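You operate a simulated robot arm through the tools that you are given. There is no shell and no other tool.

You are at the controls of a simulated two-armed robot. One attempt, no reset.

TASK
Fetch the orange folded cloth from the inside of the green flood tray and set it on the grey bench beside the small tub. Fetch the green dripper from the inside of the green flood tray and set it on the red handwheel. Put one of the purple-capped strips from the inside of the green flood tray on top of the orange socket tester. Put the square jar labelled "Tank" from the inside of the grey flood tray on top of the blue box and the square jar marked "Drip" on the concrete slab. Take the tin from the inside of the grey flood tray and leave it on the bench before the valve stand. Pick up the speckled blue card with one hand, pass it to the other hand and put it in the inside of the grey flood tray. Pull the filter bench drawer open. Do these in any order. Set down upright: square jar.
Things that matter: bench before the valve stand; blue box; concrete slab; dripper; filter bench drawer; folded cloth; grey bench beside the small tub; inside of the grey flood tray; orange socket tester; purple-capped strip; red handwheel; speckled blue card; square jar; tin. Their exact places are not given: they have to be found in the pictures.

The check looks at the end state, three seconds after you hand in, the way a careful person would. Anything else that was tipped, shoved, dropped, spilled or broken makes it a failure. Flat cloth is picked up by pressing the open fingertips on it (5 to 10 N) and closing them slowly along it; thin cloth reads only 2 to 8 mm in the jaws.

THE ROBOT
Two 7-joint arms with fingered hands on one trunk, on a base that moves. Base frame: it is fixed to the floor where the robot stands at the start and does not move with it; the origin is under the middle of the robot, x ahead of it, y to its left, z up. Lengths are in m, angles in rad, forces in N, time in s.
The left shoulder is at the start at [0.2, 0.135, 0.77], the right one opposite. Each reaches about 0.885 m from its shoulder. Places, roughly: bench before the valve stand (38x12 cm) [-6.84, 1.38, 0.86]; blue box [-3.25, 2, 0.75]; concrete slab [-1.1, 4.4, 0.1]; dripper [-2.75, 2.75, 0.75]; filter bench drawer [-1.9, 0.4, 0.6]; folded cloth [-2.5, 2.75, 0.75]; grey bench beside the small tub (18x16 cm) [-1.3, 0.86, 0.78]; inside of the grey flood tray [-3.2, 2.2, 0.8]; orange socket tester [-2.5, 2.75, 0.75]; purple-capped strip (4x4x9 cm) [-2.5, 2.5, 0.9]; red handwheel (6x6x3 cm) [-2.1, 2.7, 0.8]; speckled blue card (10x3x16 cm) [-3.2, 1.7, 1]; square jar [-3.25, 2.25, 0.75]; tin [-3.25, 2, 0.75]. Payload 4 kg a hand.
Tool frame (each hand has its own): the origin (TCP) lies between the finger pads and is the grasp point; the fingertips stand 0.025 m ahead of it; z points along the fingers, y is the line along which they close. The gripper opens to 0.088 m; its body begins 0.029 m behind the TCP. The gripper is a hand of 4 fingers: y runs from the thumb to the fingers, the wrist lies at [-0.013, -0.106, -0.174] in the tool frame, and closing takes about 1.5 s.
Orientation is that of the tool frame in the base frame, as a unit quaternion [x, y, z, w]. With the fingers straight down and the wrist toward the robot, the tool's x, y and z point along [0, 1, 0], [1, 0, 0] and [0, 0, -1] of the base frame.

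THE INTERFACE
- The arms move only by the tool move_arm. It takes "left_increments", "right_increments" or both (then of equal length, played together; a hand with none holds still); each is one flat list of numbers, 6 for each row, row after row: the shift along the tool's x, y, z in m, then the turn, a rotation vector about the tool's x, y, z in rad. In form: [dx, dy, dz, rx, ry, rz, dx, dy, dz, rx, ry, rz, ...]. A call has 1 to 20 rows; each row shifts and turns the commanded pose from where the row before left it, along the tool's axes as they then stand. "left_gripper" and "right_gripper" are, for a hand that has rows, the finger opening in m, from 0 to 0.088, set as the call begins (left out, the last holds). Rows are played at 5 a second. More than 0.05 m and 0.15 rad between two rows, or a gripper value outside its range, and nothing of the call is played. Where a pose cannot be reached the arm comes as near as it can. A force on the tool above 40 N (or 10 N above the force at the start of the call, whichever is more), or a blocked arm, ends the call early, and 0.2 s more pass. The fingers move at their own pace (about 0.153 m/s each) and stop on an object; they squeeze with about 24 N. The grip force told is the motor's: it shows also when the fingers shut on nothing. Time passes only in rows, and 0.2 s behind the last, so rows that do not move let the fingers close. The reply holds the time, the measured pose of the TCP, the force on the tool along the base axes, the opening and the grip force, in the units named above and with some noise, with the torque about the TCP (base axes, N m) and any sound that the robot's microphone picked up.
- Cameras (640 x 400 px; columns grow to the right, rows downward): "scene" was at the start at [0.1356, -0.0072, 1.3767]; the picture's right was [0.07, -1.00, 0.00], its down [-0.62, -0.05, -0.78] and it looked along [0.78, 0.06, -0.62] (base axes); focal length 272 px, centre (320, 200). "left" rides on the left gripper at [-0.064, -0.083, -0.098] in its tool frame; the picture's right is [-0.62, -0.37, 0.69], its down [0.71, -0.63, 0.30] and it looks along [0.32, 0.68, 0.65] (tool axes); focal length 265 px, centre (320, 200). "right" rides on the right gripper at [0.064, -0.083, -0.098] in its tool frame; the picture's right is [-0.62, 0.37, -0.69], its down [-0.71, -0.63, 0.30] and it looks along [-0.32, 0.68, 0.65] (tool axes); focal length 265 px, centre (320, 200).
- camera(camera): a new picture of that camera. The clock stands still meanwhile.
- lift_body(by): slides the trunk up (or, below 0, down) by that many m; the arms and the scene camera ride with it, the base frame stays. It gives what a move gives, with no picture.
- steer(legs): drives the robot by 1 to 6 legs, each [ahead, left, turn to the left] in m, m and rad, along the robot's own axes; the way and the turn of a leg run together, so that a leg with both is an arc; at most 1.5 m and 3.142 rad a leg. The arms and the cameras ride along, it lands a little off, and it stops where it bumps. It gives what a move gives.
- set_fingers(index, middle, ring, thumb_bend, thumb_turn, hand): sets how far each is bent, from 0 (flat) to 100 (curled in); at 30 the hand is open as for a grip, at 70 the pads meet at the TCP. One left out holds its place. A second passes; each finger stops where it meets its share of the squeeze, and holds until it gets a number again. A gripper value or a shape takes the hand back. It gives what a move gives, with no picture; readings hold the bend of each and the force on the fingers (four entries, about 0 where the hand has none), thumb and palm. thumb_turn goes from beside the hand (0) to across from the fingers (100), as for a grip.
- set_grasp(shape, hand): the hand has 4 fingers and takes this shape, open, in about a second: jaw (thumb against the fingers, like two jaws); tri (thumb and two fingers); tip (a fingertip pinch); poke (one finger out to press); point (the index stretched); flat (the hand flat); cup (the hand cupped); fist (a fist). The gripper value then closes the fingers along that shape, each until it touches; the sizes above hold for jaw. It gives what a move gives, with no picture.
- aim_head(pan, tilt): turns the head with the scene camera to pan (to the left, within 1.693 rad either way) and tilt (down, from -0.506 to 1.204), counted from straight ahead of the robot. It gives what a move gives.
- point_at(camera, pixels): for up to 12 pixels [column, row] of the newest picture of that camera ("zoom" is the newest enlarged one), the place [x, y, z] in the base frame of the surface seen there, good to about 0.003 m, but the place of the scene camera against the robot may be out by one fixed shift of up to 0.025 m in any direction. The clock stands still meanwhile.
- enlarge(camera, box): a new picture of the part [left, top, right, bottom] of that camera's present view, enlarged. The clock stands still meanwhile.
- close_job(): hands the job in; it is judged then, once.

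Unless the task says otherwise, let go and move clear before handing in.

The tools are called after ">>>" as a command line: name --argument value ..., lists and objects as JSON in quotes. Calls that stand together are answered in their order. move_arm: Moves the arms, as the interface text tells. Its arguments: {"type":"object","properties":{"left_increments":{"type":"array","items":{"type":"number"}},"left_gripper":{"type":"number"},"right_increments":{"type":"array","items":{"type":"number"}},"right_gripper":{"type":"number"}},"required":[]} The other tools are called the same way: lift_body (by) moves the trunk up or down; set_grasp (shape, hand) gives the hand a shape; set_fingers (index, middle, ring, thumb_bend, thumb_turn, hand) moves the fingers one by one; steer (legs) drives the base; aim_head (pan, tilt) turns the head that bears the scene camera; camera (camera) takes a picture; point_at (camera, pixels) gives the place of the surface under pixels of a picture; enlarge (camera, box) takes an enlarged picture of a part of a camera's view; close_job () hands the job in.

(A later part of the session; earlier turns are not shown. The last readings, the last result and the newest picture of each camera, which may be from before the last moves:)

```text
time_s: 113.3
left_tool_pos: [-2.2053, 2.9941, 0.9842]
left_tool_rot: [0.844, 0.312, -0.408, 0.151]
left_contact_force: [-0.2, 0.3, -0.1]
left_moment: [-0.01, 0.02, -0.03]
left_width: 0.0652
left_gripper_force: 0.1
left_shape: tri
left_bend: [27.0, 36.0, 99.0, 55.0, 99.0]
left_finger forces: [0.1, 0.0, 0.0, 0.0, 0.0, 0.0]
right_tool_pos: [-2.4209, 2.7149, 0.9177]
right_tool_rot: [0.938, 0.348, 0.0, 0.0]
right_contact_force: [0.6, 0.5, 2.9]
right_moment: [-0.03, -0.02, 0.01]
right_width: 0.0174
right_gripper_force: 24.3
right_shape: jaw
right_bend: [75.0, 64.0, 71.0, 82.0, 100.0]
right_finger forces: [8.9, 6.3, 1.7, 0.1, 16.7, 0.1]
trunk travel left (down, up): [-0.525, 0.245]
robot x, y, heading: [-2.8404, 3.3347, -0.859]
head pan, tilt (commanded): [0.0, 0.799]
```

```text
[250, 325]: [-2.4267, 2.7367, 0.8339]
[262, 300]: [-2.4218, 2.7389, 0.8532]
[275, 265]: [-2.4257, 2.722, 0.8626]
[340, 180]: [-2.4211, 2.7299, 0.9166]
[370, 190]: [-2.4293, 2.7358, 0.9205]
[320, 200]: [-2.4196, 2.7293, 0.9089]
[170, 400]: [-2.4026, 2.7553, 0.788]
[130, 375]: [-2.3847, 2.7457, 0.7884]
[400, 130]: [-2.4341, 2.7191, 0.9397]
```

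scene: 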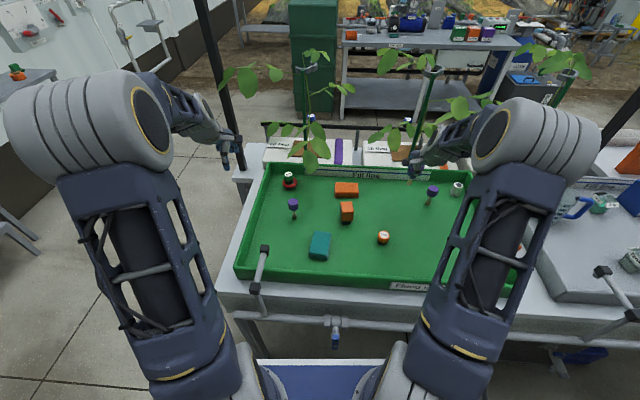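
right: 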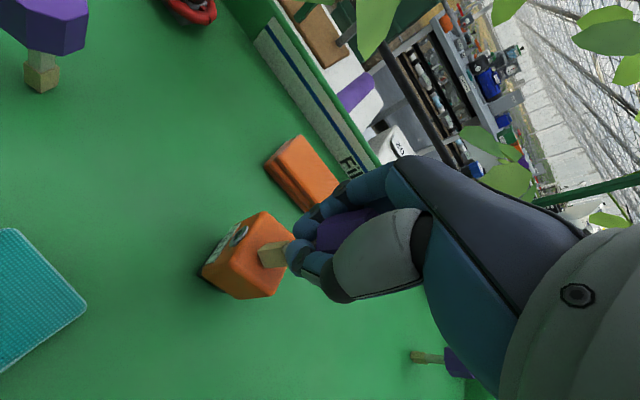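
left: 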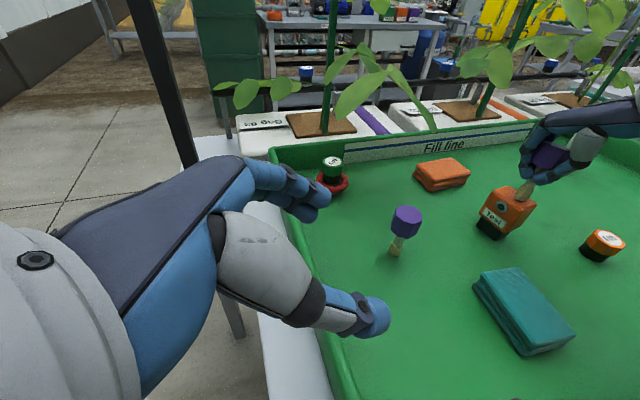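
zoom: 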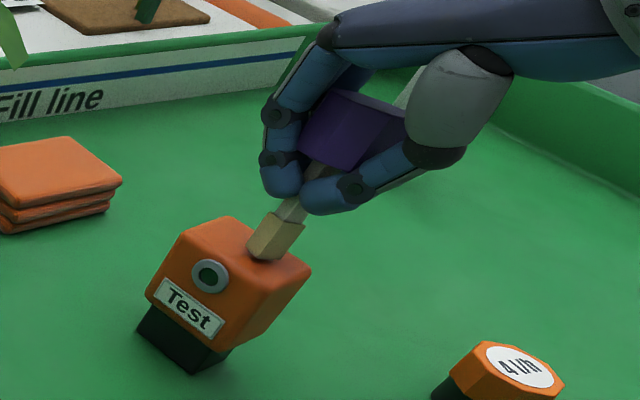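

I enlarge further to judge the strip's axis against the vertical.

>>> enlarge --camera "left" --box '[490, 130, 570, 220]'

>>> point_at --camera "zoom" --pixels '[[250, 290], [265, 265], [285, 235], [310, 200], [325, 180], [340, 160], [300, 275], [240, 300], [380, 90], [360, 60]]'

```text
4.44 times, centred on (530, 175) of left
```

zoom: 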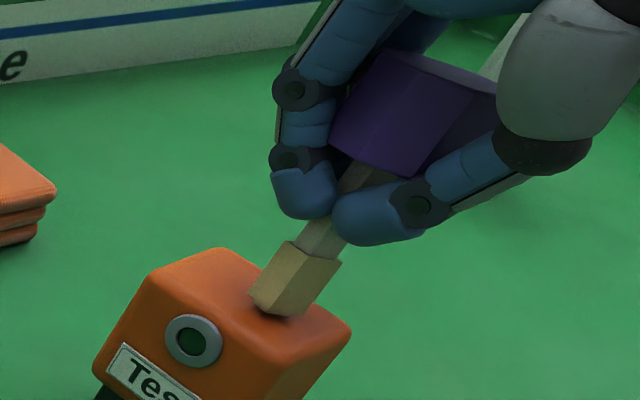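

```text
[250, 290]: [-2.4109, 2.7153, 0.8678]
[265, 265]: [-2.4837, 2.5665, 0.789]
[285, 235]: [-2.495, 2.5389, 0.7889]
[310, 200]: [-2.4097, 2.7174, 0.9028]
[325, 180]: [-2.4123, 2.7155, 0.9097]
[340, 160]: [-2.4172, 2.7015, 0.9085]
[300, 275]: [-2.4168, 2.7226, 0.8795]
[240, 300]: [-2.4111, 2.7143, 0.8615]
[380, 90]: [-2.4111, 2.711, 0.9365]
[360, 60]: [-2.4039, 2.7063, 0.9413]
```

Comparing views with the vertical vanishing points, the strip leans right by roughly 9°, with no forward lean. I lift 12 mm, roll the hand by 0.16 rad to bring the strip upright, shift back, and check again.

>>> move_arm --right_increments '[0, 0, -0.012, 0, 0, 0, 0, 0, 0, 0, -0.08, 0, 0, 0, 0, 0, -0.08, 0, 0.0085, 0, -0.0014, 0, 0, 0, 0, 0, 0, 0, 0, 0]'

>>> enlarge --camera "scene" --box '[335, 170, 385, 225]'

>>> enlarge --camera "right" --box '[190, 210, 310, 310]'

>>> enlarge --camera "left" --box '[490, 130, 570, 220]'

```text
time_s: 114.5
left_tool_pos: [-2.2046, 2.9943, 0.9851]
left_tool_rot: [0.845, 0.313, -0.407, 0.151]
left_contact_force: [0.1, -0.5, 0.1]
left_moment: [0.01, 0.02, -0.01]
left_width: 0.0647
left_gripper_force: 0.1
left_shape: tri
left_bend: [27.0, 36.0, 99.0, 55.0, 99.0]
left_finger forces: [0.0, 0.0, 0.1, 0.0, 0.0, 0.1]
right_tool_pos: [-2.4149, 2.7216, 0.9304]
right_tool_rot: [0.935, 0.347, -0.075, 0.029]
right_contact_force: [0.2, 0.2, -1.4]
right_moment: [-0.01, 0.0, -0.04]
right_width: 0.0174
right_gripper_force: 23.8
right_shape: jaw
right_bend: [75.0, 64.0, 71.0, 82.0, 100.0]
right_finger forces: [9.0, 6.5, 1.7, 0.1, 16.8, 0.0]
trunk travel left (down, up): [-0.525, 0.245]
robot x, y, heading: [-2.8425, 3.3378, -0.859]
head pan, tilt (commanded): [0.0, 0.799]
```

```text
7.27 times, centred on (360, 198) of scene
```

zoom: 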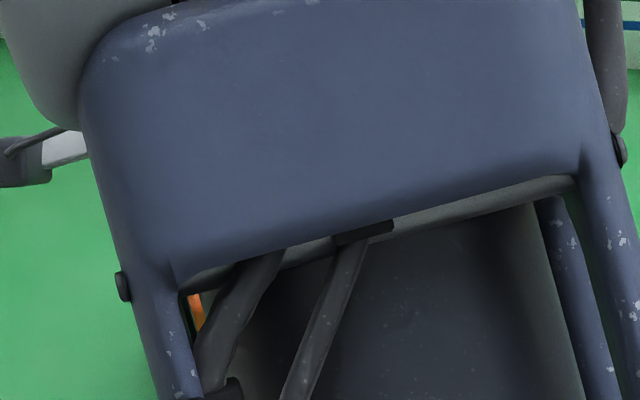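

```text
4.00 times, centred on (250, 260) of right
```

zoom: 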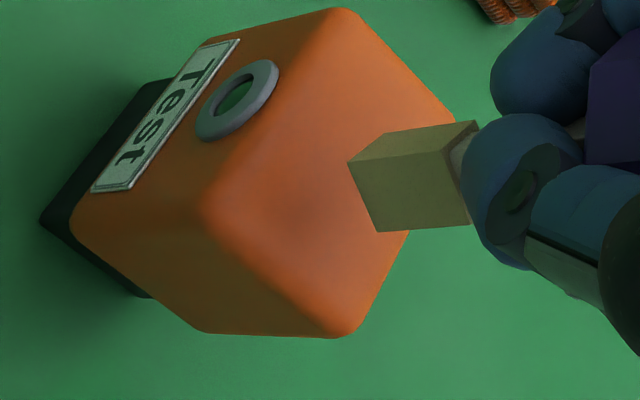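

```text
4.44 times, centred on (530, 175) of left
```

zoom: 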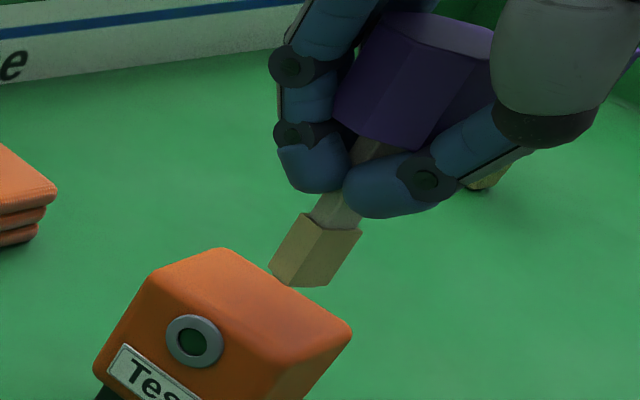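

The strip now looks vertical in both hand views (apart from ~2° forward). I measure the foot and the tester's top again before setting it down.

>>> enlarge --camera "right" --box '[190, 210, 310, 310]'

>>> point_at --camera "zoom" --pixels '[[354, 172], [380, 227], [366, 200], [360, 160], [330, 30], [320, 120], [300, 200], [335, 300], [240, 200], [400, 300], [425, 130]]'

```text
4.00 times, centred on (250, 260) of right
```

zoom: 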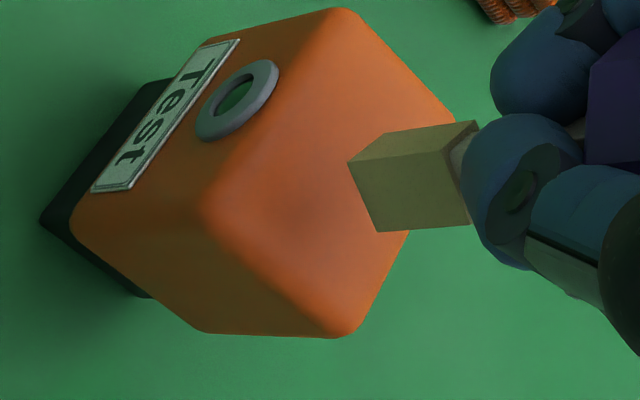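

```text
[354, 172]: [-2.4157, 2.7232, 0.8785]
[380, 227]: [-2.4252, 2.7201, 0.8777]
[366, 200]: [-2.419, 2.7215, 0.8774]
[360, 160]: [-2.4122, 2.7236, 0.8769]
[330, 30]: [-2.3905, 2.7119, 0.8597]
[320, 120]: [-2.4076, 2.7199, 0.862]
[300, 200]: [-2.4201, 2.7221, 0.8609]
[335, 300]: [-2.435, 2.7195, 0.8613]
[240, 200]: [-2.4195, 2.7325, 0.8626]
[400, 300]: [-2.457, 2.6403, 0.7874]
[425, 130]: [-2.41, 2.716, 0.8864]
```

The foot's centre is within 3 mm of the tester's top centre. I add a tiny backward tilt and lower it to contact.

>>> move_arm --right_increments '[0, 0, 0, -0.035, 0, 0, 0.0014, 0, 0.0089, 0, 0, 0, 0.0006, 0, 0.0039, 0, 0, 0, 0, 0, 0, 0, 0, 0]'

>>> move_arm --right_increments '[0.0003, 0, 0.002, 0, 0, 0, 0, 0, 0, 0, 0, 0]'

>>> enlarge --camera "right" --box '[190, 210, 310, 310]'

>>> enlarge --camera "left" --box '[490, 130, 570, 220]'

```text
time_s: 115.5
left_tool_pos: [-2.2044, 2.9951, 0.9858]
left_tool_rot: [0.845, 0.313, -0.407, 0.151]
left_contact_force: [-0.4, -0.5, -0.3]
left_moment: [-0.02, 0.02, 0.0]
left_width: 0.0648
left_gripper_force: 0.0
left_shape: tri
left_bend: [27.0, 36.0, 99.0, 55.0, 99.0]
left_finger forces: [0.0, 0.0, 0.0, 0.1, 0.0, 0.0]
right_tool_pos: [-2.4151, 2.7217, 0.9188]
right_tool_rot: [0.934, 0.347, -0.069, 0.045]
right_contact_force: [0.0, -1.0, -0.4]
right_moment: [-0.01, 0.0, 0.03]
right_width: 0.0172
right_gripper_force: 23.8
right_shape: jaw
right_bend: [75.0, 64.0, 71.0, 82.0, 100.0]
right_finger forces: [8.9, 6.5, 1.9, 0.0, 16.6, 0.1]
trunk travel left (down, up): [-0.525, 0.245]
robot x, y, heading: [-2.8397, 3.3382, -0.86]
head pan, tilt (commanded): [0.0, 0.799]
```

```text
time_s: 116.1
left_tool_pos: [-2.2054, 2.9942, 0.9859]
left_tool_rot: [0.845, 0.313, -0.407, 0.151]
left_contact_force: [-0.8, -0.4, 0.3]
left_moment: [0.03, 0.0, -0.03]
left_width: 0.0648
left_gripper_force: 0.1
left_shape: tri
left_bend: [27.0, 36.0, 99.0, 55.0, 99.0]
left_finger forces: [0.1, 0.0, 0.0, 0.0, 0.0, 0.1]
right_tool_pos: [-2.4145, 2.7205, 0.917]
right_tool_rot: [0.934, 0.348, -0.068, 0.045]
right_contact_force: [0.0, -0.1, 8.5]
right_moment: [-0.06, 0.06, 0.05]
right_width: 0.0175
right_gripper_force: 24.2
right_shape: jaw
right_bend: [75.0, 64.0, 71.0, 82.0, 100.0]
right_finger forces: [8.8, 6.2, 1.6, 0.1, 16.5, 0.0]
trunk travel left (down, up): [-0.525, 0.245]
robot x, y, heading: [-2.8388, 3.3386, -0.864]
head pan, tilt (commanded): [0.0, 0.799]
```

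```text
4.00 times, centred on (250, 260) of right
```

zoom: 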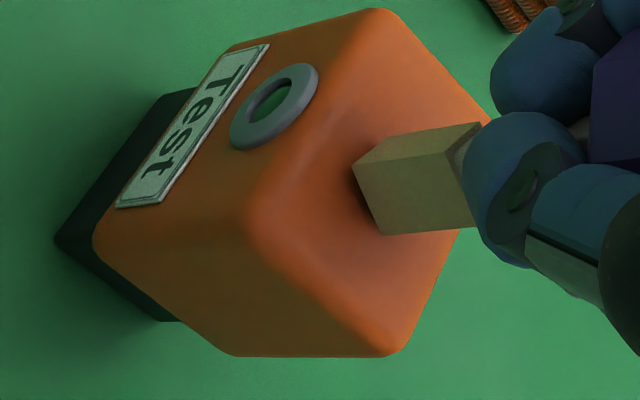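

```text
4.44 times, centred on (530, 175) of left
```

zoom: 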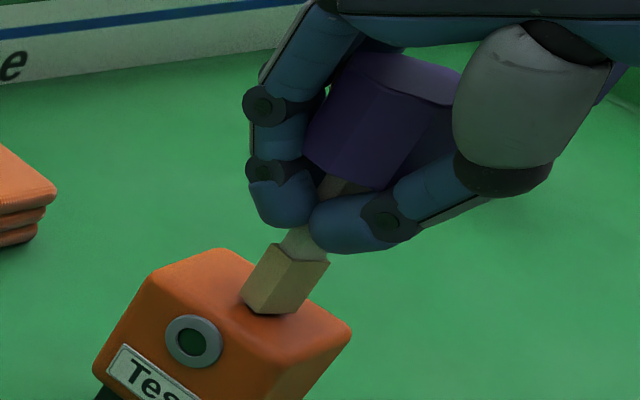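

Contact reads 8.5 N and the foot sits flat on the tester. I ease up 1 mm and open only a little first, to see if the strip stands by itself.

>>> move_arm --right_increments '[-0.0002, 0, -0.001, 0, 0, 0, 0, 0, 0, 0, 0, 0]'

>>> move_arm --right_increments '[0, 0, 0, 0, 0, 0, 0, 0, 0, 0, 0, 0, 0, 0, 0, 0, 0, 0]' --right_gripper 0.03

>>> enlarge --camera "left" --box '[490, 130, 570, 220]'

>>> enlarge --camera "right" --box '[190, 180, 350, 310]'

```text
time_s: 116.7
left_tool_pos: [-2.2051, 2.9948, 0.9855]
left_tool_rot: [0.844, 0.313, -0.408, 0.151]
left_contact_force: [0.9, 0.4, 0.0]
left_moment: [-0.01, -0.02, 0.0]
left_width: 0.0648
left_gripper_force: 0.1
left_shape: tri
left_bend: [27.0, 36.0, 99.0, 55.0, 99.0]
left_finger forces: [0.1, 0.1, 0.0, 0.0, 0.0, 0.0]
right_tool_pos: [-2.4144, 2.7207, 0.9169]
right_tool_rot: [0.934, 0.347, -0.069, 0.044]
right_contact_force: [1.7, 0.4, 6.7]
right_moment: [-0.02, 0.01, -0.05]
right_width: 0.0173
right_gripper_force: 23.9
right_shape: jaw
right_bend: [75.0, 64.0, 71.0, 82.0, 100.0]
right_finger forces: [8.5, 6.7, 1.8, 0.0, 16.4, 0.1]
trunk travel left (down, up): [-0.525, 0.245]
robot x, y, heading: [-2.8343, 3.3393, -0.861]
head pan, tilt (commanded): [0.0, 0.799]
```

```text
time_s: 117.5
left_tool_pos: [-2.2046, 2.9941, 0.9855]
left_tool_rot: [0.845, 0.313, -0.408, 0.151]
left_contact_force: [-0.6, 0.6, 0.5]
left_moment: [0.03, -0.02, 0.0]
left_width: 0.0647
left_gripper_force: 0.1
left_shape: tri
left_bend: [27.0, 36.0, 99.0, 55.0, 99.0]
left_finger forces: [0.1, 0.1, 0.0, 0.0, 0.1, 0.0]
right_tool_pos: [-2.4155, 2.7208, 0.9171]
right_tool_rot: [0.934, 0.348, -0.07, 0.044]
right_contact_force: [0.6, -0.1, 0.1]
right_moment: [-0.01, 0.03, -0.03]
right_width: 0.0298
right_gripper_force: 0.0
right_shape: jaw
right_bend: [74.0, 52.0, 49.0, 73.0, 100.0]
right_finger forces: [0.1, 0.0, 0.1, 0.0, 0.1, 0.1]
trunk travel left (down, up): [-0.525, 0.245]
robot x, y, heading: [-2.8395, 3.3381, -0.852]
head pan, tilt (commanded): [0.0, 0.799]
```

```text
4.44 times, centred on (530, 175) of left
```

zoom: 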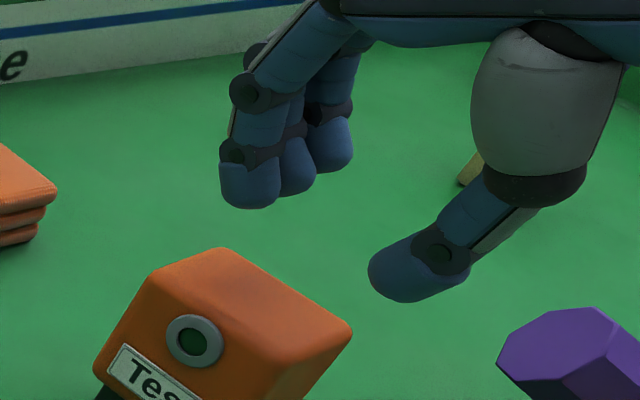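

```text
3.08 times, centred on (270, 245) of right
```

zoom: 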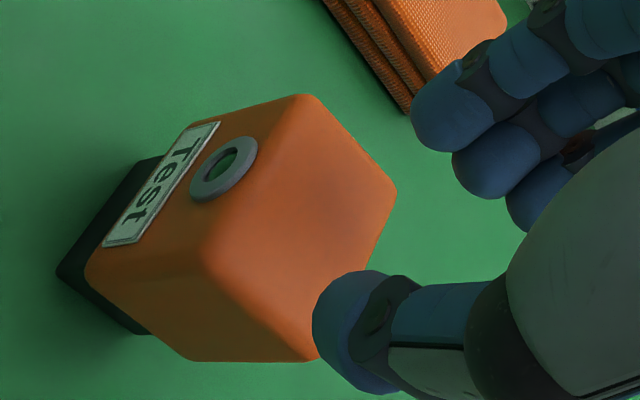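

The strip toppled off when released; its cap now shows at the lower right of the left view. I back the right hand up and look at where everything is.

>>> move_arm --right_increments '[-0.0079, 0, -0.0493, 0, 0, 0, -0.0079, 0, -0.0493, 0, 0, 0, -0.03, -0.03, 0, 0, 0, 0, -0.03, -0.03, 0, 0, 0, 0, 0, 0, 0, 0, 0, 0]' --right_gripper 0.088

>>> camera --camera "left"

>>> camera --camera "right"

>>> camera --camera "scene"

```text
time_s: 118.7
left_tool_pos: [-2.2042, 2.9946, 0.9843]
left_tool_rot: [0.844, 0.313, -0.408, 0.151]
left_contact_force: [0.0, -0.1, 0.7]
left_moment: [0.03, -0.02, 0.02]
left_width: 0.0648
left_gripper_force: 0.0
left_shape: tri
left_bend: [27.0, 36.0, 99.0, 55.0, 99.0]
left_finger forces: [0.1, 0.1, 0.0, 0.1, 0.0, 0.1]
right_tool_pos: [-2.4996, 2.7293, 1.0229]
right_tool_rot: [0.934, 0.348, -0.069, 0.045]
right_contact_force: [0.4, 0.5, -0.8]
right_moment: [-0.02, 0.0, 0.02]
right_width: 0.0878
right_gripper_force: 0.0
right_shape: jaw
right_bend: [30.0, 30.0, 30.0, 30.0, 98.0]
right_finger forces: [0.1, 0.0, 0.0, 0.0, 0.0, 0.0]
trunk travel left (down, up): [-0.525, 0.245]
robot x, y, heading: [-2.8407, 3.3375, -0.864]
head pan, tilt (commanded): [0.0, 0.799]
```

```text
taken
```

left: 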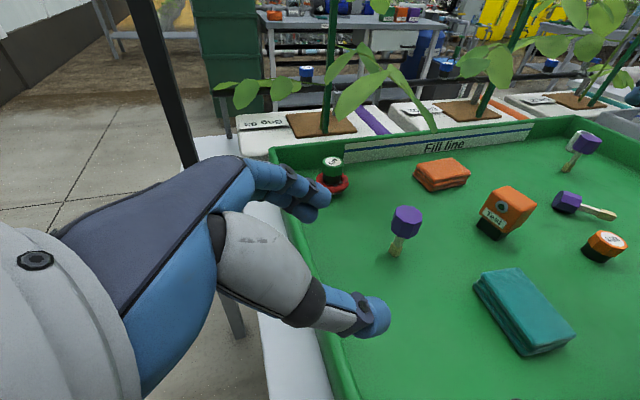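

```text
taken
```

right: 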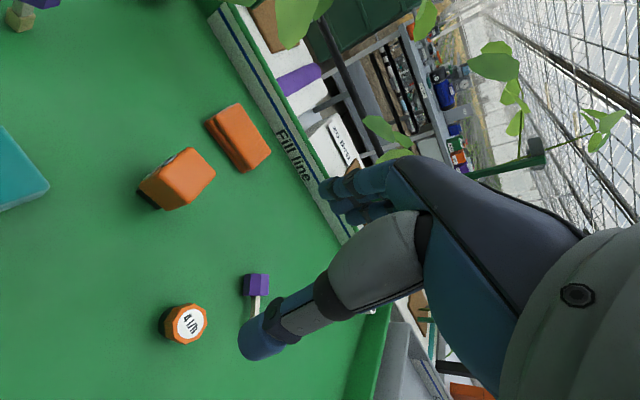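

```text
taken
```

scene: 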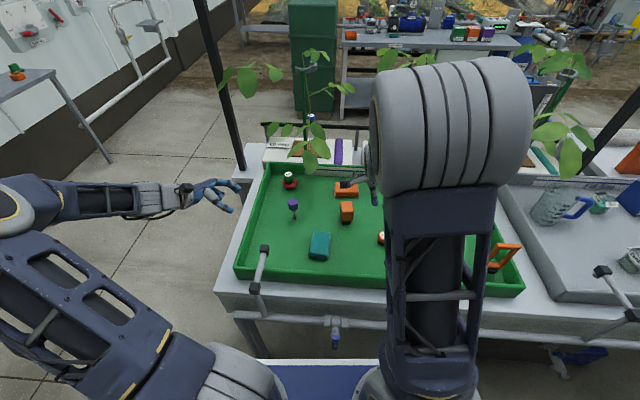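

The strip lies on the tray floor beside the orange dripper, and nothing else moved. I will instead lay it across the tester's top by its heavy cap, which is far more stable; first I measure how it lies.

>>> enlarge --camera "left" --box '[530, 170, 640, 240]'

>>> point_at --camera "zoom" --pixels '[[180, 150], [250, 170], [160, 200], [230, 240], [330, 220], [400, 235], [490, 260], [205, 190], [470, 250]]'

```text
5.71 times, centred on (585, 205) of left
```

zoom: 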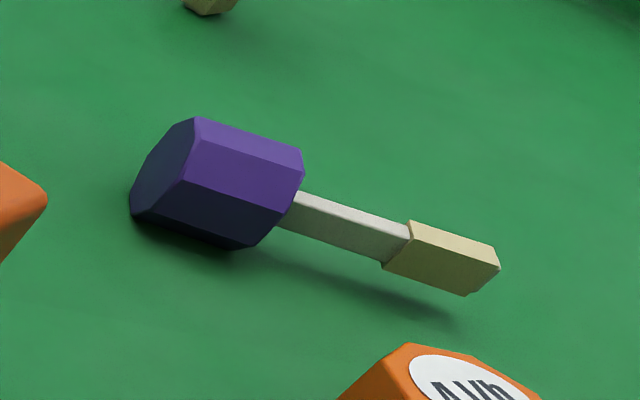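

```text
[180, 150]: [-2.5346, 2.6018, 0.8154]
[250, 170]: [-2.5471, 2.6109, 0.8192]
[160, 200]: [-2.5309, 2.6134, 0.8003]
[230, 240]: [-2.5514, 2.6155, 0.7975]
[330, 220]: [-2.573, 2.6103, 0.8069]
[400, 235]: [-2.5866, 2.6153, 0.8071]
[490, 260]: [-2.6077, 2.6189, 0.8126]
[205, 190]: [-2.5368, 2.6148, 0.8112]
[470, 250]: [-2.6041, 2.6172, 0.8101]
```

The strip lies with its cap at about [-2.546, 2.604] and its stick pointing near-right, held horizontally off the floor by the cap. I level the right hand again, move it above the cap and yaw it so the fingers close across the cap.

>>> move_arm --right_increments '[0, 0, 0, 0.035, 0, 0, 0, 0, 0, 0, 0.08, 0, 0, 0, 0, 0, 0.08, 0, -0.039, 0.0216, 0, 0, 0, 0, -0.039, 0.0216, 0, 0, 0, 0, -0.039, 0.0216, 0, 0, 0, 0, 0, 0, 0, 0, 0, 0.1327, 0, 0, 0, 0, 0, 0.1327, 0, 0, 0, 0, 0, 0.1327, 0, 0, 0, 0, 0, 0.1327, 0, 0, 0, 0, 0, 0.1327, 0, 0, 0, 0, 0, 0.1327, 0, 0, 0, 0, 0, 0.1327, 0, 0, 0.03, 0, 0, 0, 0, 0, 0.03, 0, 0, 0, 0, 0, 0, 0, 0, 0]' --right_gripper 0.088

>>> camera --camera "right"

>>> camera --camera "left"

```text
time_s: 122.1
left_tool_pos: [-2.204, 2.9946, 0.9841]
left_tool_rot: [0.844, 0.313, -0.408, 0.151]
left_contact_force: [0.1, 0.2, 0.3]
left_moment: [0.03, 0.06, -0.02]
left_width: 0.0648
left_gripper_force: 0.2
left_shape: tri
left_bend: [27.0, 36.0, 99.0, 55.0, 99.0]
left_finger forces: [0.1, 0.0, 0.0, 0.0, 0.1, 0.0]
right_tool_pos: [-2.5483, 2.6039, 0.9642]
right_tool_rot: [0.994, -0.109, 0.001, 0.0]
right_contact_force: [-0.5, 0.6, 0.1]
right_moment: [-0.01, -0.02, 0.05]
right_width: 0.0879
right_gripper_force: 0.0
right_shape: jaw
right_bend: [30.0, 30.0, 30.0, 30.0, 98.0]
right_finger forces: [0.0, 0.1, 0.1, 0.0, 0.0, 0.0]
trunk travel left (down, up): [-0.525, 0.245]
robot x, y, heading: [-2.8414, 3.34, -0.859]
head pan, tilt (commanded): [0.0, 0.799]
```

```text
taken
```

right: 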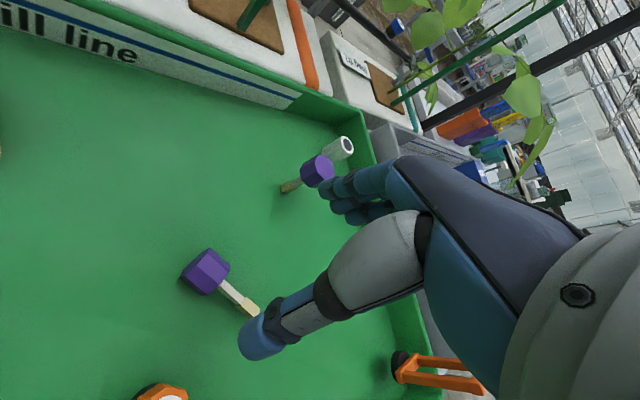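

```text
taken
```

left: 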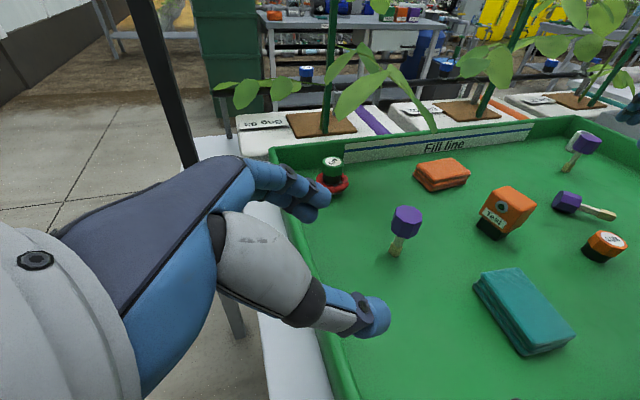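

The lying cap shows at (205,272) with the stick to (255,310). I measure it from this near view.

>>> enlarge --camera "right" --box '[160, 230, 280, 330]'

>>> point_at --camera "zoom" --pixels '[[250, 75], [300, 130], [215, 170], [165, 135], [230, 120], [190, 200], [290, 180], [330, 250], [370, 290], [240, 190]]'

```text
4.00 times, centred on (220, 280) of right
```

zoom: 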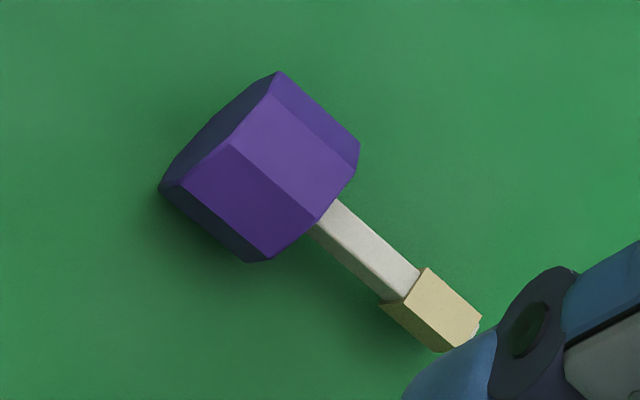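

```text
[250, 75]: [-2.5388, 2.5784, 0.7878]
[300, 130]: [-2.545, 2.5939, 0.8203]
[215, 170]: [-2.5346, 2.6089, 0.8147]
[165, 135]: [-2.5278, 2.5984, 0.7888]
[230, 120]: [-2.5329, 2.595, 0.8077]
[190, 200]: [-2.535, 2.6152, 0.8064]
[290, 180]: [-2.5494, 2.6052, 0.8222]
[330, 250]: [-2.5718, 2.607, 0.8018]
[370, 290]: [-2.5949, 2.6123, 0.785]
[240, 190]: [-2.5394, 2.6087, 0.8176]
```

The cap's centre is about [-2.543, 2.603] with its axis along the hand's x direction. I descend with a 6 cm opening to just above the floor.

>>> move_arm --right_increments '[0.003, 0, 0.04, 0, 0, 0, 0, 0, 0.04, 0, 0, 0, 0, 0, 0.04, 0, 0, 0, 0, 0, 0.018, 0, 0, 0, 0, 0, 0.008, 0, 0, 0, 0, 0, 0, 0, 0, 0]' --right_gripper 0.065

>>> camera --camera "right"

>>> enlarge --camera "left" --box '[510, 140, 640, 260]'

```text
time_s: 123.5
left_tool_pos: [-2.2038, 2.9945, 0.9853]
left_tool_rot: [0.844, 0.313, -0.408, 0.151]
left_contact_force: [-0.4, -0.1, -0.3]
left_moment: [0.02, 0.03, -0.01]
left_width: 0.065
left_gripper_force: 0.0
left_shape: tri
left_bend: [27.0, 36.0, 99.0, 55.0, 99.0]
left_finger forces: [0.0, 0.0, 0.0, 0.0, 0.1, 0.0]
right_tool_pos: [-2.5455, 2.6046, 0.8163]
right_tool_rot: [0.994, -0.109, 0.0, 0.0]
right_contact_force: [-0.6, -0.5, 0.1]
right_moment: [-0.01, 0.0, 0.02]
right_width: 0.0654
right_gripper_force: 0.0
right_shape: jaw
right_bend: [27.0, 36.0, 33.0, 55.0, 99.0]
right_finger forces: [0.0, 0.0, 0.1, 0.0, 0.0, 0.0]
trunk travel left (down, up): [-0.525, 0.245]
robot x, y, heading: [-2.8379, 3.3417, -0.863]
head pan, tilt (commanded): [0.0, 0.799]
```

```text
taken
```

right: 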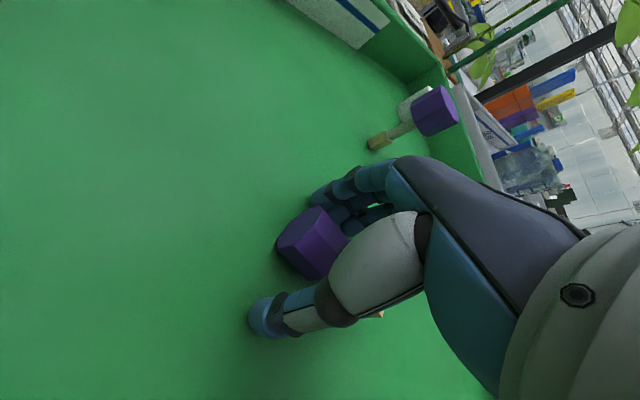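

```text
3.33 times, centred on (575, 200) of left
```

zoom: 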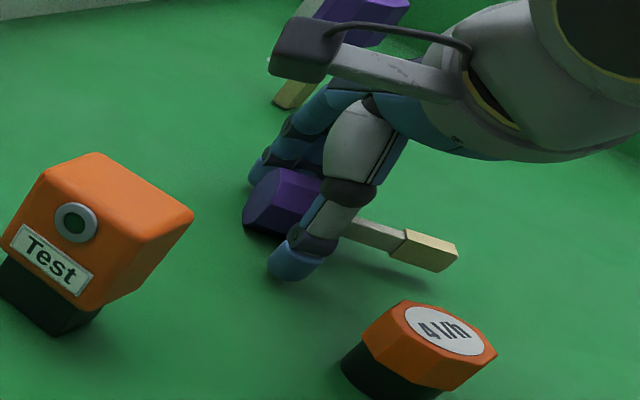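

The cap lies between fingers and thumb, clear of the orange dripper. I close the hand.

>>> move_arm --right_increments '[0, 0, 0, 0, 0, 0, 0, 0, 0, 0, 0, 0, 0, 0, 0, 0, 0, 0, 0, 0, 0, 0, 0, 0, 0, 0, 0, 0, 0, 0, 0, 0, 0, 0, 0, 0, 0, 0, 0, 0, 0, 0]' --right_gripper 0.0

>>> enlarge --camera "left" --box '[510, 140, 640, 260]'

>>> camera --camera "right"

```text
time_s: 125.1
left_tool_pos: [-2.204, 2.9941, 0.9853]
left_tool_rot: [0.844, 0.314, -0.408, 0.151]
left_contact_force: [0.2, 0.5, -0.8]
left_moment: [-0.01, -0.01, 0.01]
left_width: 0.0646
left_gripper_force: 0.0
left_shape: tri
left_bend: [27.0, 36.0, 99.0, 55.0, 99.0]
left_finger forces: [0.0, 0.1, 0.1, 0.0, 0.1, 0.0]
right_tool_pos: [-2.5449, 2.6043, 0.8174]
right_tool_rot: [0.994, -0.109, 0.0, 0.0]
right_contact_force: [0.2, 0.7, 0.6]
right_moment: [0.01, 0.03, 0.03]
right_width: 0.0139
right_gripper_force: 24.0
right_shape: jaw
right_bend: [74.0, 73.0, 69.0, 84.0, 100.0]
right_finger forces: [10.4, 1.1, 0.0, 0.0, 12.0, 0.1]
trunk travel left (down, up): [-0.525, 0.245]
robot x, y, heading: [-2.8401, 3.3381, -0.86]
head pan, tilt (commanded): [0.0, 0.799]
```

```text
3.33 times, centred on (575, 200) of left
```

zoom: 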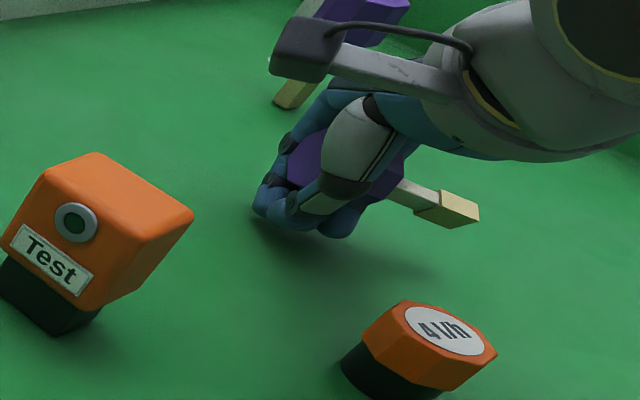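

```text
taken
```

right: 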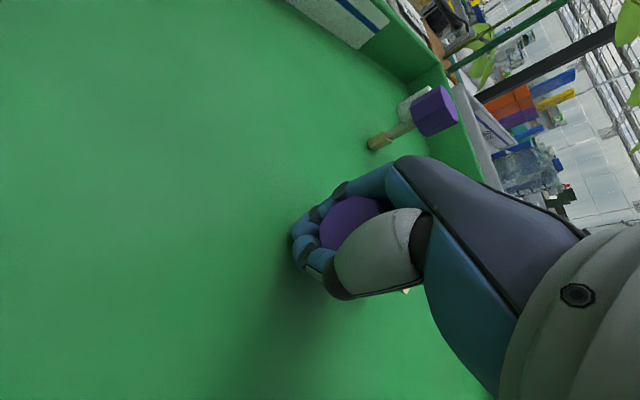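

The reading of 14 mm means the tips curled under the cap, so I could not set it down cleanly from this grip. I let it rest again on the floor and will regrasp it by the stick's foot, so that the cap itself can be laid on the tester.

>>> move_arm --right_increments '[0, 0, 0, 0, 0, 0, 0, 0, 0, 0, 0, 0, 0, 0, 0, 0, 0, 0, 0, 0, 0, 0, 0, 0, 0, 0, -0.02, 0, 0, 0, 0, 0, -0.04, 0, 0, 0, 0, 0, -0.045, 0, 0, 0, 0, 0, -0.045, 0, 0, 0, 0, 0, 0, 0, 0, 0]' --right_gripper 0.065

>>> camera --camera "right"

>>> enlarge --camera "left" --box '[510, 140, 640, 260]'

```text
time_s: 127.1
left_tool_pos: [-2.2041, 2.9949, 0.9861]
left_tool_rot: [0.845, 0.313, -0.407, 0.151]
left_contact_force: [0.0, -0.1, 0.4]
left_moment: [0.02, 0.02, -0.03]
left_width: 0.0647
left_gripper_force: 0.1
left_shape: tri
left_bend: [27.0, 36.0, 99.0, 55.0, 99.0]
left_finger forces: [0.0, 0.0, 0.0, 0.0, 0.0, 0.0]
right_tool_pos: [-2.5437, 2.6038, 0.9682]
right_tool_rot: [0.994, -0.11, 0.0, 0.0]
right_contact_force: [-0.1, -0.2, 0.9]
right_moment: [0.0, 0.0, 0.0]
right_width: 0.0647
right_gripper_force: 0.0
right_shape: jaw
right_bend: [27.0, 36.0, 33.0, 55.0, 99.0]
right_finger forces: [0.0, 0.0, 0.0, 0.0, 0.0, 0.1]
trunk travel left (down, up): [-0.525, 0.245]
robot x, y, heading: [-2.8417, 3.3391, -0.862]
head pan, tilt (commanded): [0.0, 0.799]
```

```text
taken
```

right: 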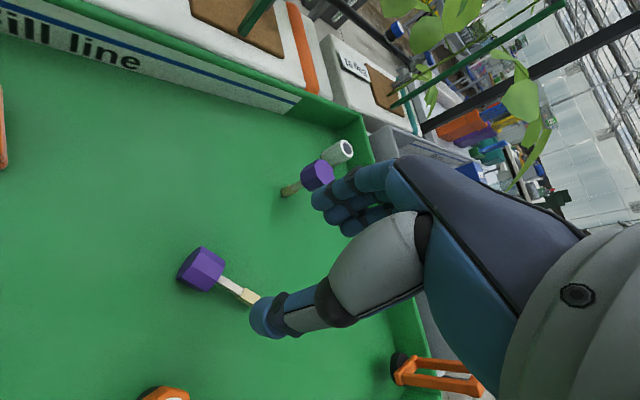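

```text
3.33 times, centred on (575, 200) of left
```

zoom: 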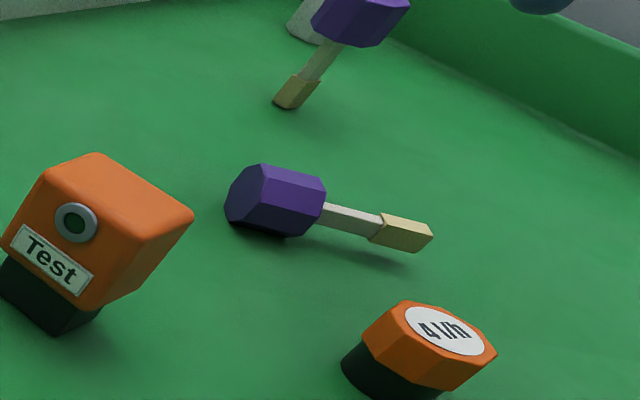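

The strip lies flat again. I measure the foot, stick and cap.

>>> point_at --camera "zoom" --pixels '[[408, 228], [385, 222], [425, 233], [355, 217], [330, 212], [300, 185], [265, 175], [300, 210], [260, 200]]'

>>> enlarge --camera "right" --box '[160, 230, 280, 330]'

>>> point_at --camera "zoom" --pixels '[[270, 120], [300, 160], [230, 170], [260, 145], [330, 210], [360, 240], [385, 262], [375, 270], [345, 225]]'

```text
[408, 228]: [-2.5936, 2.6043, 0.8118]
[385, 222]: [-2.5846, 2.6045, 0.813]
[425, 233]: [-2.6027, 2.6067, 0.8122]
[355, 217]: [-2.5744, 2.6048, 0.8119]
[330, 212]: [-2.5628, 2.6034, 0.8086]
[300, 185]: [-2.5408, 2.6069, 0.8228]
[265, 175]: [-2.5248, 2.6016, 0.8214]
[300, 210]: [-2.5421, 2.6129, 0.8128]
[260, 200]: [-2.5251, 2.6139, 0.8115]
```

```text
4.00 times, centred on (220, 280) of right
```

zoom: 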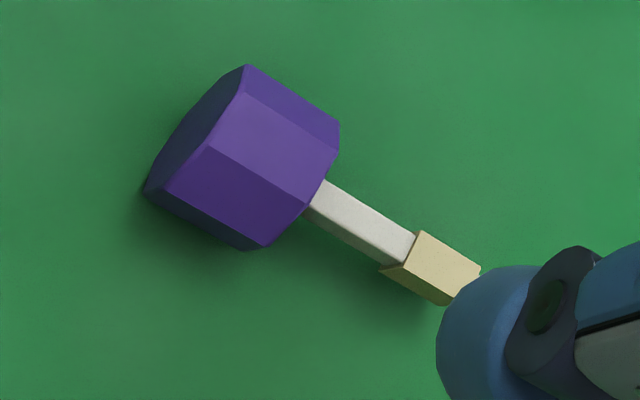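

```text
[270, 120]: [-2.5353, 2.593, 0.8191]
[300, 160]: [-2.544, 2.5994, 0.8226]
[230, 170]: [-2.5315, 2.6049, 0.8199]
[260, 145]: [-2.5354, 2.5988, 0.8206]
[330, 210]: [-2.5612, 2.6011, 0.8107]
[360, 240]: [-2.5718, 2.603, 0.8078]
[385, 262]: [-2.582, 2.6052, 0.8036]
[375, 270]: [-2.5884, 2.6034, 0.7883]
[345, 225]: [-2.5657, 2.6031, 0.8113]
```

The strip's axis runs along −x with its foot centre at about [-2.5945, 2.604, 0.806]. I move the hand over the foot, align the yaw and descend with a 4.5 cm opening.

>>> move_arm --right_increments '[-0.0248, 0.0054, 0, 0, 0, 0, -0.0248, 0.0054, 0, 0, 0, 0, 0, 0, 0, 0, 0, -0.077, 0, 0, 0, 0, 0, -0.077, 0, 0, 0.04, 0, 0, 0, 0, 0, 0.04, 0, 0, 0, 0, 0, 0.04, 0, 0, 0, 0, 0, 0.02, 0, 0, 0, 0, 0, 0, 0, 0, 0]' --right_gripper 0.045

>>> camera --camera "right"

>>> enlarge --camera "left" --box '[510, 140, 640, 260]'

```text
time_s: 129.1
left_tool_pos: [-2.2035, 2.995, 0.9849]
left_tool_rot: [0.844, 0.314, -0.407, 0.152]
left_contact_force: [0.9, -0.2, -1.1]
left_moment: [-0.01, 0.01, -0.01]
left_width: 0.065
left_gripper_force: 0.1
left_shape: tri
left_bend: [27.0, 36.0, 99.0, 55.0, 99.0]
left_finger forces: [0.0, 0.0, 0.0, 0.1, 0.0, 0.1]
right_tool_pos: [-2.5957, 2.6038, 0.828]
right_tool_rot: [0.999, -0.032, 0.0, 0.0]
right_contact_force: [-0.8, 0.8, 0.5]
right_moment: [-0.01, 0.02, 0.0]
right_width: 0.0454
right_gripper_force: 0.0
right_shape: jaw
right_bend: [74.0, 44.0, 40.0, 69.0, 100.0]
right_finger forces: [0.0, 0.0, 0.0, 0.0, 0.0, 0.0]
trunk travel left (down, up): [-0.525, 0.245]
robot x, y, heading: [-2.8382, 3.3377, -0.857]
head pan, tilt (commanded): [0.0, 0.799]
```

```text
taken
```

right: 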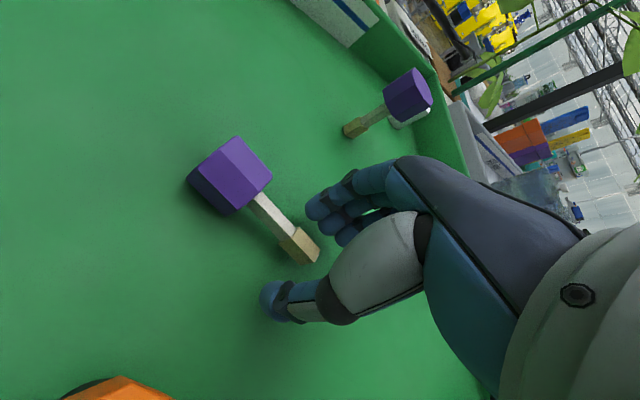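

```text
3.33 times, centred on (575, 200) of left
```

zoom: 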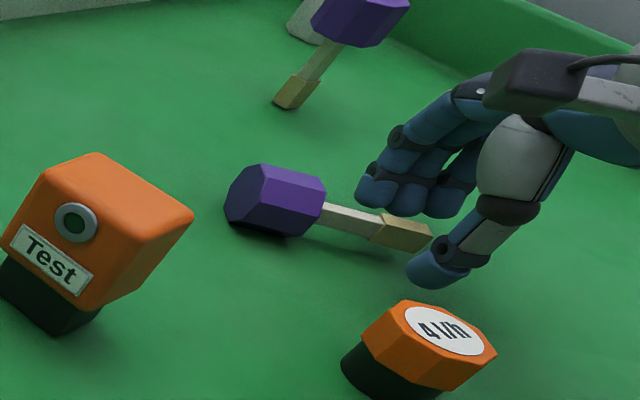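

The foot lies between fingers (330,205) and thumb (285,300). I lower the last 13 mm and close.

>>> move_arm --right_increments '[0, 0, 0.009, 0, 0, 0, 0, 0, 0.0045, 0, 0, 0, 0, 0, 0, 0, 0, 0]'

>>> move_arm --right_increments '[0, 0, 0, 0, 0, 0, 0, 0, 0, 0, 0, 0, 0, 0, 0, 0, 0, 0, 0, 0, 0, 0, 0, 0, 0, 0, 0, 0, 0, 0, 0, 0, 0, 0, 0, 0]' --right_gripper 0.0

>>> camera --camera "right"

>>> enlarge --camera "left" --box '[510, 140, 640, 260]'

```text
time_s: 129.9
left_tool_pos: [-2.2054, 2.9948, 0.9844]
left_tool_rot: [0.844, 0.313, -0.408, 0.151]
left_contact_force: [0.8, 0.7, -0.7]
left_moment: [0.03, -0.01, 0.01]
left_width: 0.0648
left_gripper_force: 0.0
left_shape: tri
left_bend: [27.0, 36.0, 99.0, 55.0, 99.0]
left_finger forces: [0.0, 0.0, 0.0, 0.0, 0.1, 0.0]
right_tool_pos: [-2.5951, 2.6038, 0.8147]
right_tool_rot: [1.0, -0.031, 0.0, 0.0]
right_contact_force: [-0.4, -0.1, 2.7]
right_moment: [-0.06, 0.02, -0.04]
right_width: 0.0451
right_gripper_force: 0.0
right_shape: jaw
right_bend: [74.0, 44.0, 40.0, 69.0, 100.0]
right_finger forces: [1.0, 1.6, 0.0, 0.0, 0.5, 0.0]
trunk travel left (down, up): [-0.525, 0.245]
robot x, y, heading: [-2.8434, 3.3389, -0.857]
head pan, tilt (commanded): [0.0, 0.799]
```

```text
time_s: 131.3
left_tool_pos: [-2.2041, 2.9938, 0.9845]
left_tool_rot: [0.845, 0.312, -0.407, 0.151]
left_contact_force: [1.0, -0.3, 0.7]
left_moment: [0.0, 0.01, -0.04]
left_width: 0.0648
left_gripper_force: 0.1
left_shape: tri
left_bend: [27.0, 36.0, 99.0, 55.0, 99.0]
left_finger forces: [0.0, 0.0, 0.1, 0.1, 0.0, 0.0]
right_tool_pos: [-2.5943, 2.6046, 0.8148]
right_tool_rot: [0.999, -0.032, -0.001, 0.0]
right_contact_force: [0.5, 0.0, -0.3]
right_moment: [0.0, -0.01, -0.03]
right_width: 0.0065
right_gripper_force: 24.2
right_shape: jaw
right_bend: [72.0, 72.0, 70.0, 78.0, 100.0]
right_finger forces: [1.5, 0.0, 0.0, 0.0, 0.0, 0.0]
trunk travel left (down, up): [-0.525, 0.245]
robot x, y, heading: [-2.8361, 3.3388, -0.863]
head pan, tilt (commanded): [0.0, 0.799]
```

```text
taken
```

right: 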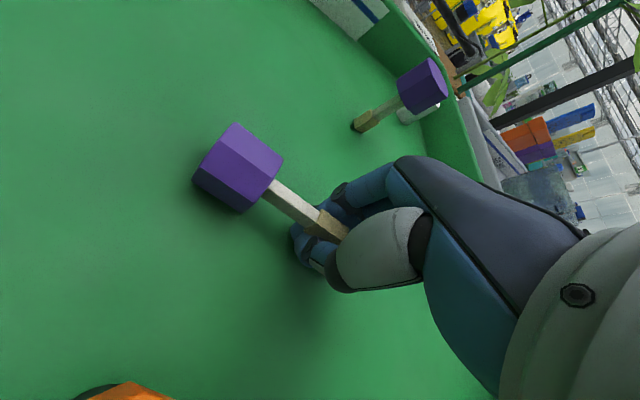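

```text
3.33 times, centred on (575, 200) of left
```

zoom: 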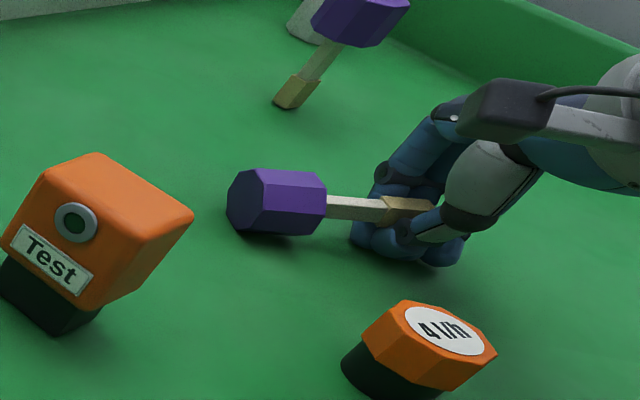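

The fingers closed under the foot (6.5 mm, no contact), so the jaw shape slides beneath flat things. I open, rise, and try the fingertip-pinch shape.

>>> move_arm --right_increments '[0, 0, 0, 0, 0, 0, 0, 0, 0, 0, 0, 0, 0, 0, 0, 0, 0, 0, 0, 0, 0, 0, 0, 0, 0, 0, -0.02, 0, 0, 0, 0, 0, -0.04, 0, 0, 0, 0, 0, -0.04, 0, 0, 0]' --right_gripper 0.06

>>> set_grasp --shape "tip" --hand "right"

>>> camera --camera "right"

>>> enlarge --camera "left" --box '[510, 120, 640, 260]'

```text
time_s: 132.9
left_tool_pos: [-2.2053, 2.9938, 0.9856]
left_tool_rot: [0.845, 0.313, -0.407, 0.151]
left_contact_force: [0.1, 1.4, -0.7]
left_moment: [0.01, 0.02, 0.02]
left_width: 0.065
left_gripper_force: 0.0
left_shape: tri
left_bend: [27.0, 36.0, 99.0, 55.0, 99.0]
left_finger forces: [0.0, 0.0, 0.0, 0.1, 0.0, 0.0]
right_tool_pos: [-2.5965, 2.6041, 0.9141]
right_tool_rot: [0.999, -0.033, 0.0, 0.0]
right_contact_force: [-0.3, -0.1, 0.1]
right_moment: [0.0, 0.04, -0.01]
right_width: 0.0596
right_gripper_force: 0.1
right_shape: jaw
right_bend: [28.0, 38.0, 34.0, 60.0, 100.0]
right_finger forces: [0.0, 0.1, 0.1, 0.0, 0.1, 0.0]
trunk travel left (down, up): [-0.525, 0.245]
robot x, y, heading: [-2.8407, 3.3361, -0.861]
head pan, tilt (commanded): [0.0, 0.799]
```

```text
time_s: 133.8
left_tool_pos: [-2.2047, 2.9936, 0.9853]
left_tool_rot: [0.844, 0.314, -0.407, 0.151]
left_contact_force: [0.7, 0.3, -0.6]
left_moment: [0.0, 0.0, -0.02]
left_width: 0.0647
left_gripper_force: 0.1
left_shape: tri
left_bend: [27.0, 36.0, 99.0, 55.0, 99.0]
left_finger forces: [0.0, 0.0, 0.0, 0.0, 0.0, 0.0]
right_tool_pos: [-2.5963, 2.6026, 0.9142]
right_tool_rot: [0.999, -0.033, -0.001, 0.0]
right_contact_force: [-0.2, 0.0, 1.0]
right_moment: [0.02, 0.0, 0.0]
right_width: 0.0879
right_gripper_force: 0.0
right_shape: tip
right_bend: [30.0, 98.0, 99.0, 30.0, 98.0]
right_finger forces: [0.1, 0.0, 0.0, 0.1, 0.1, 0.0]
trunk travel left (down, up): [-0.525, 0.245]
robot x, y, heading: [-2.8408, 3.3386, -0.86]
head pan, tilt (commanded): [0.0, 0.799]
```

```text
taken
```

right: 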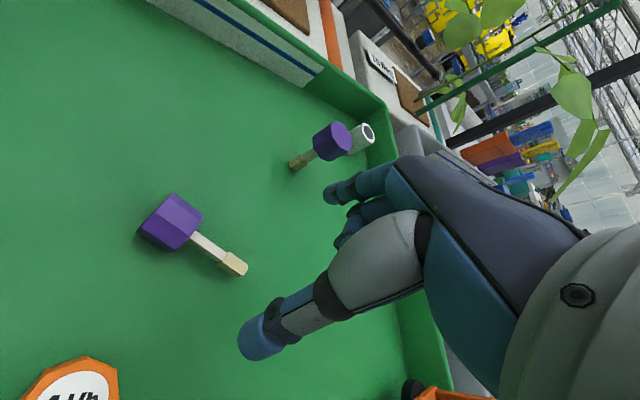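

```text
2.86 times, centred on (575, 190) of left
```

zoom: 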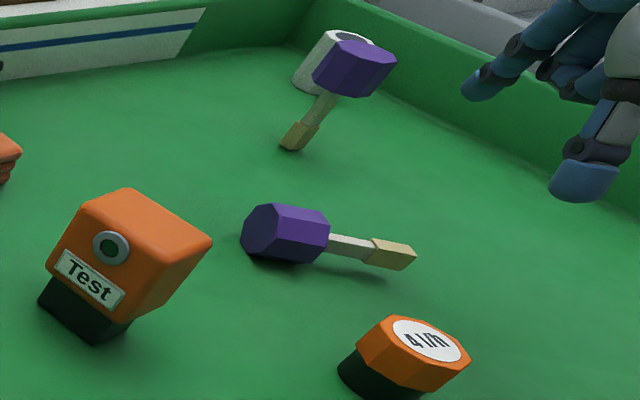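

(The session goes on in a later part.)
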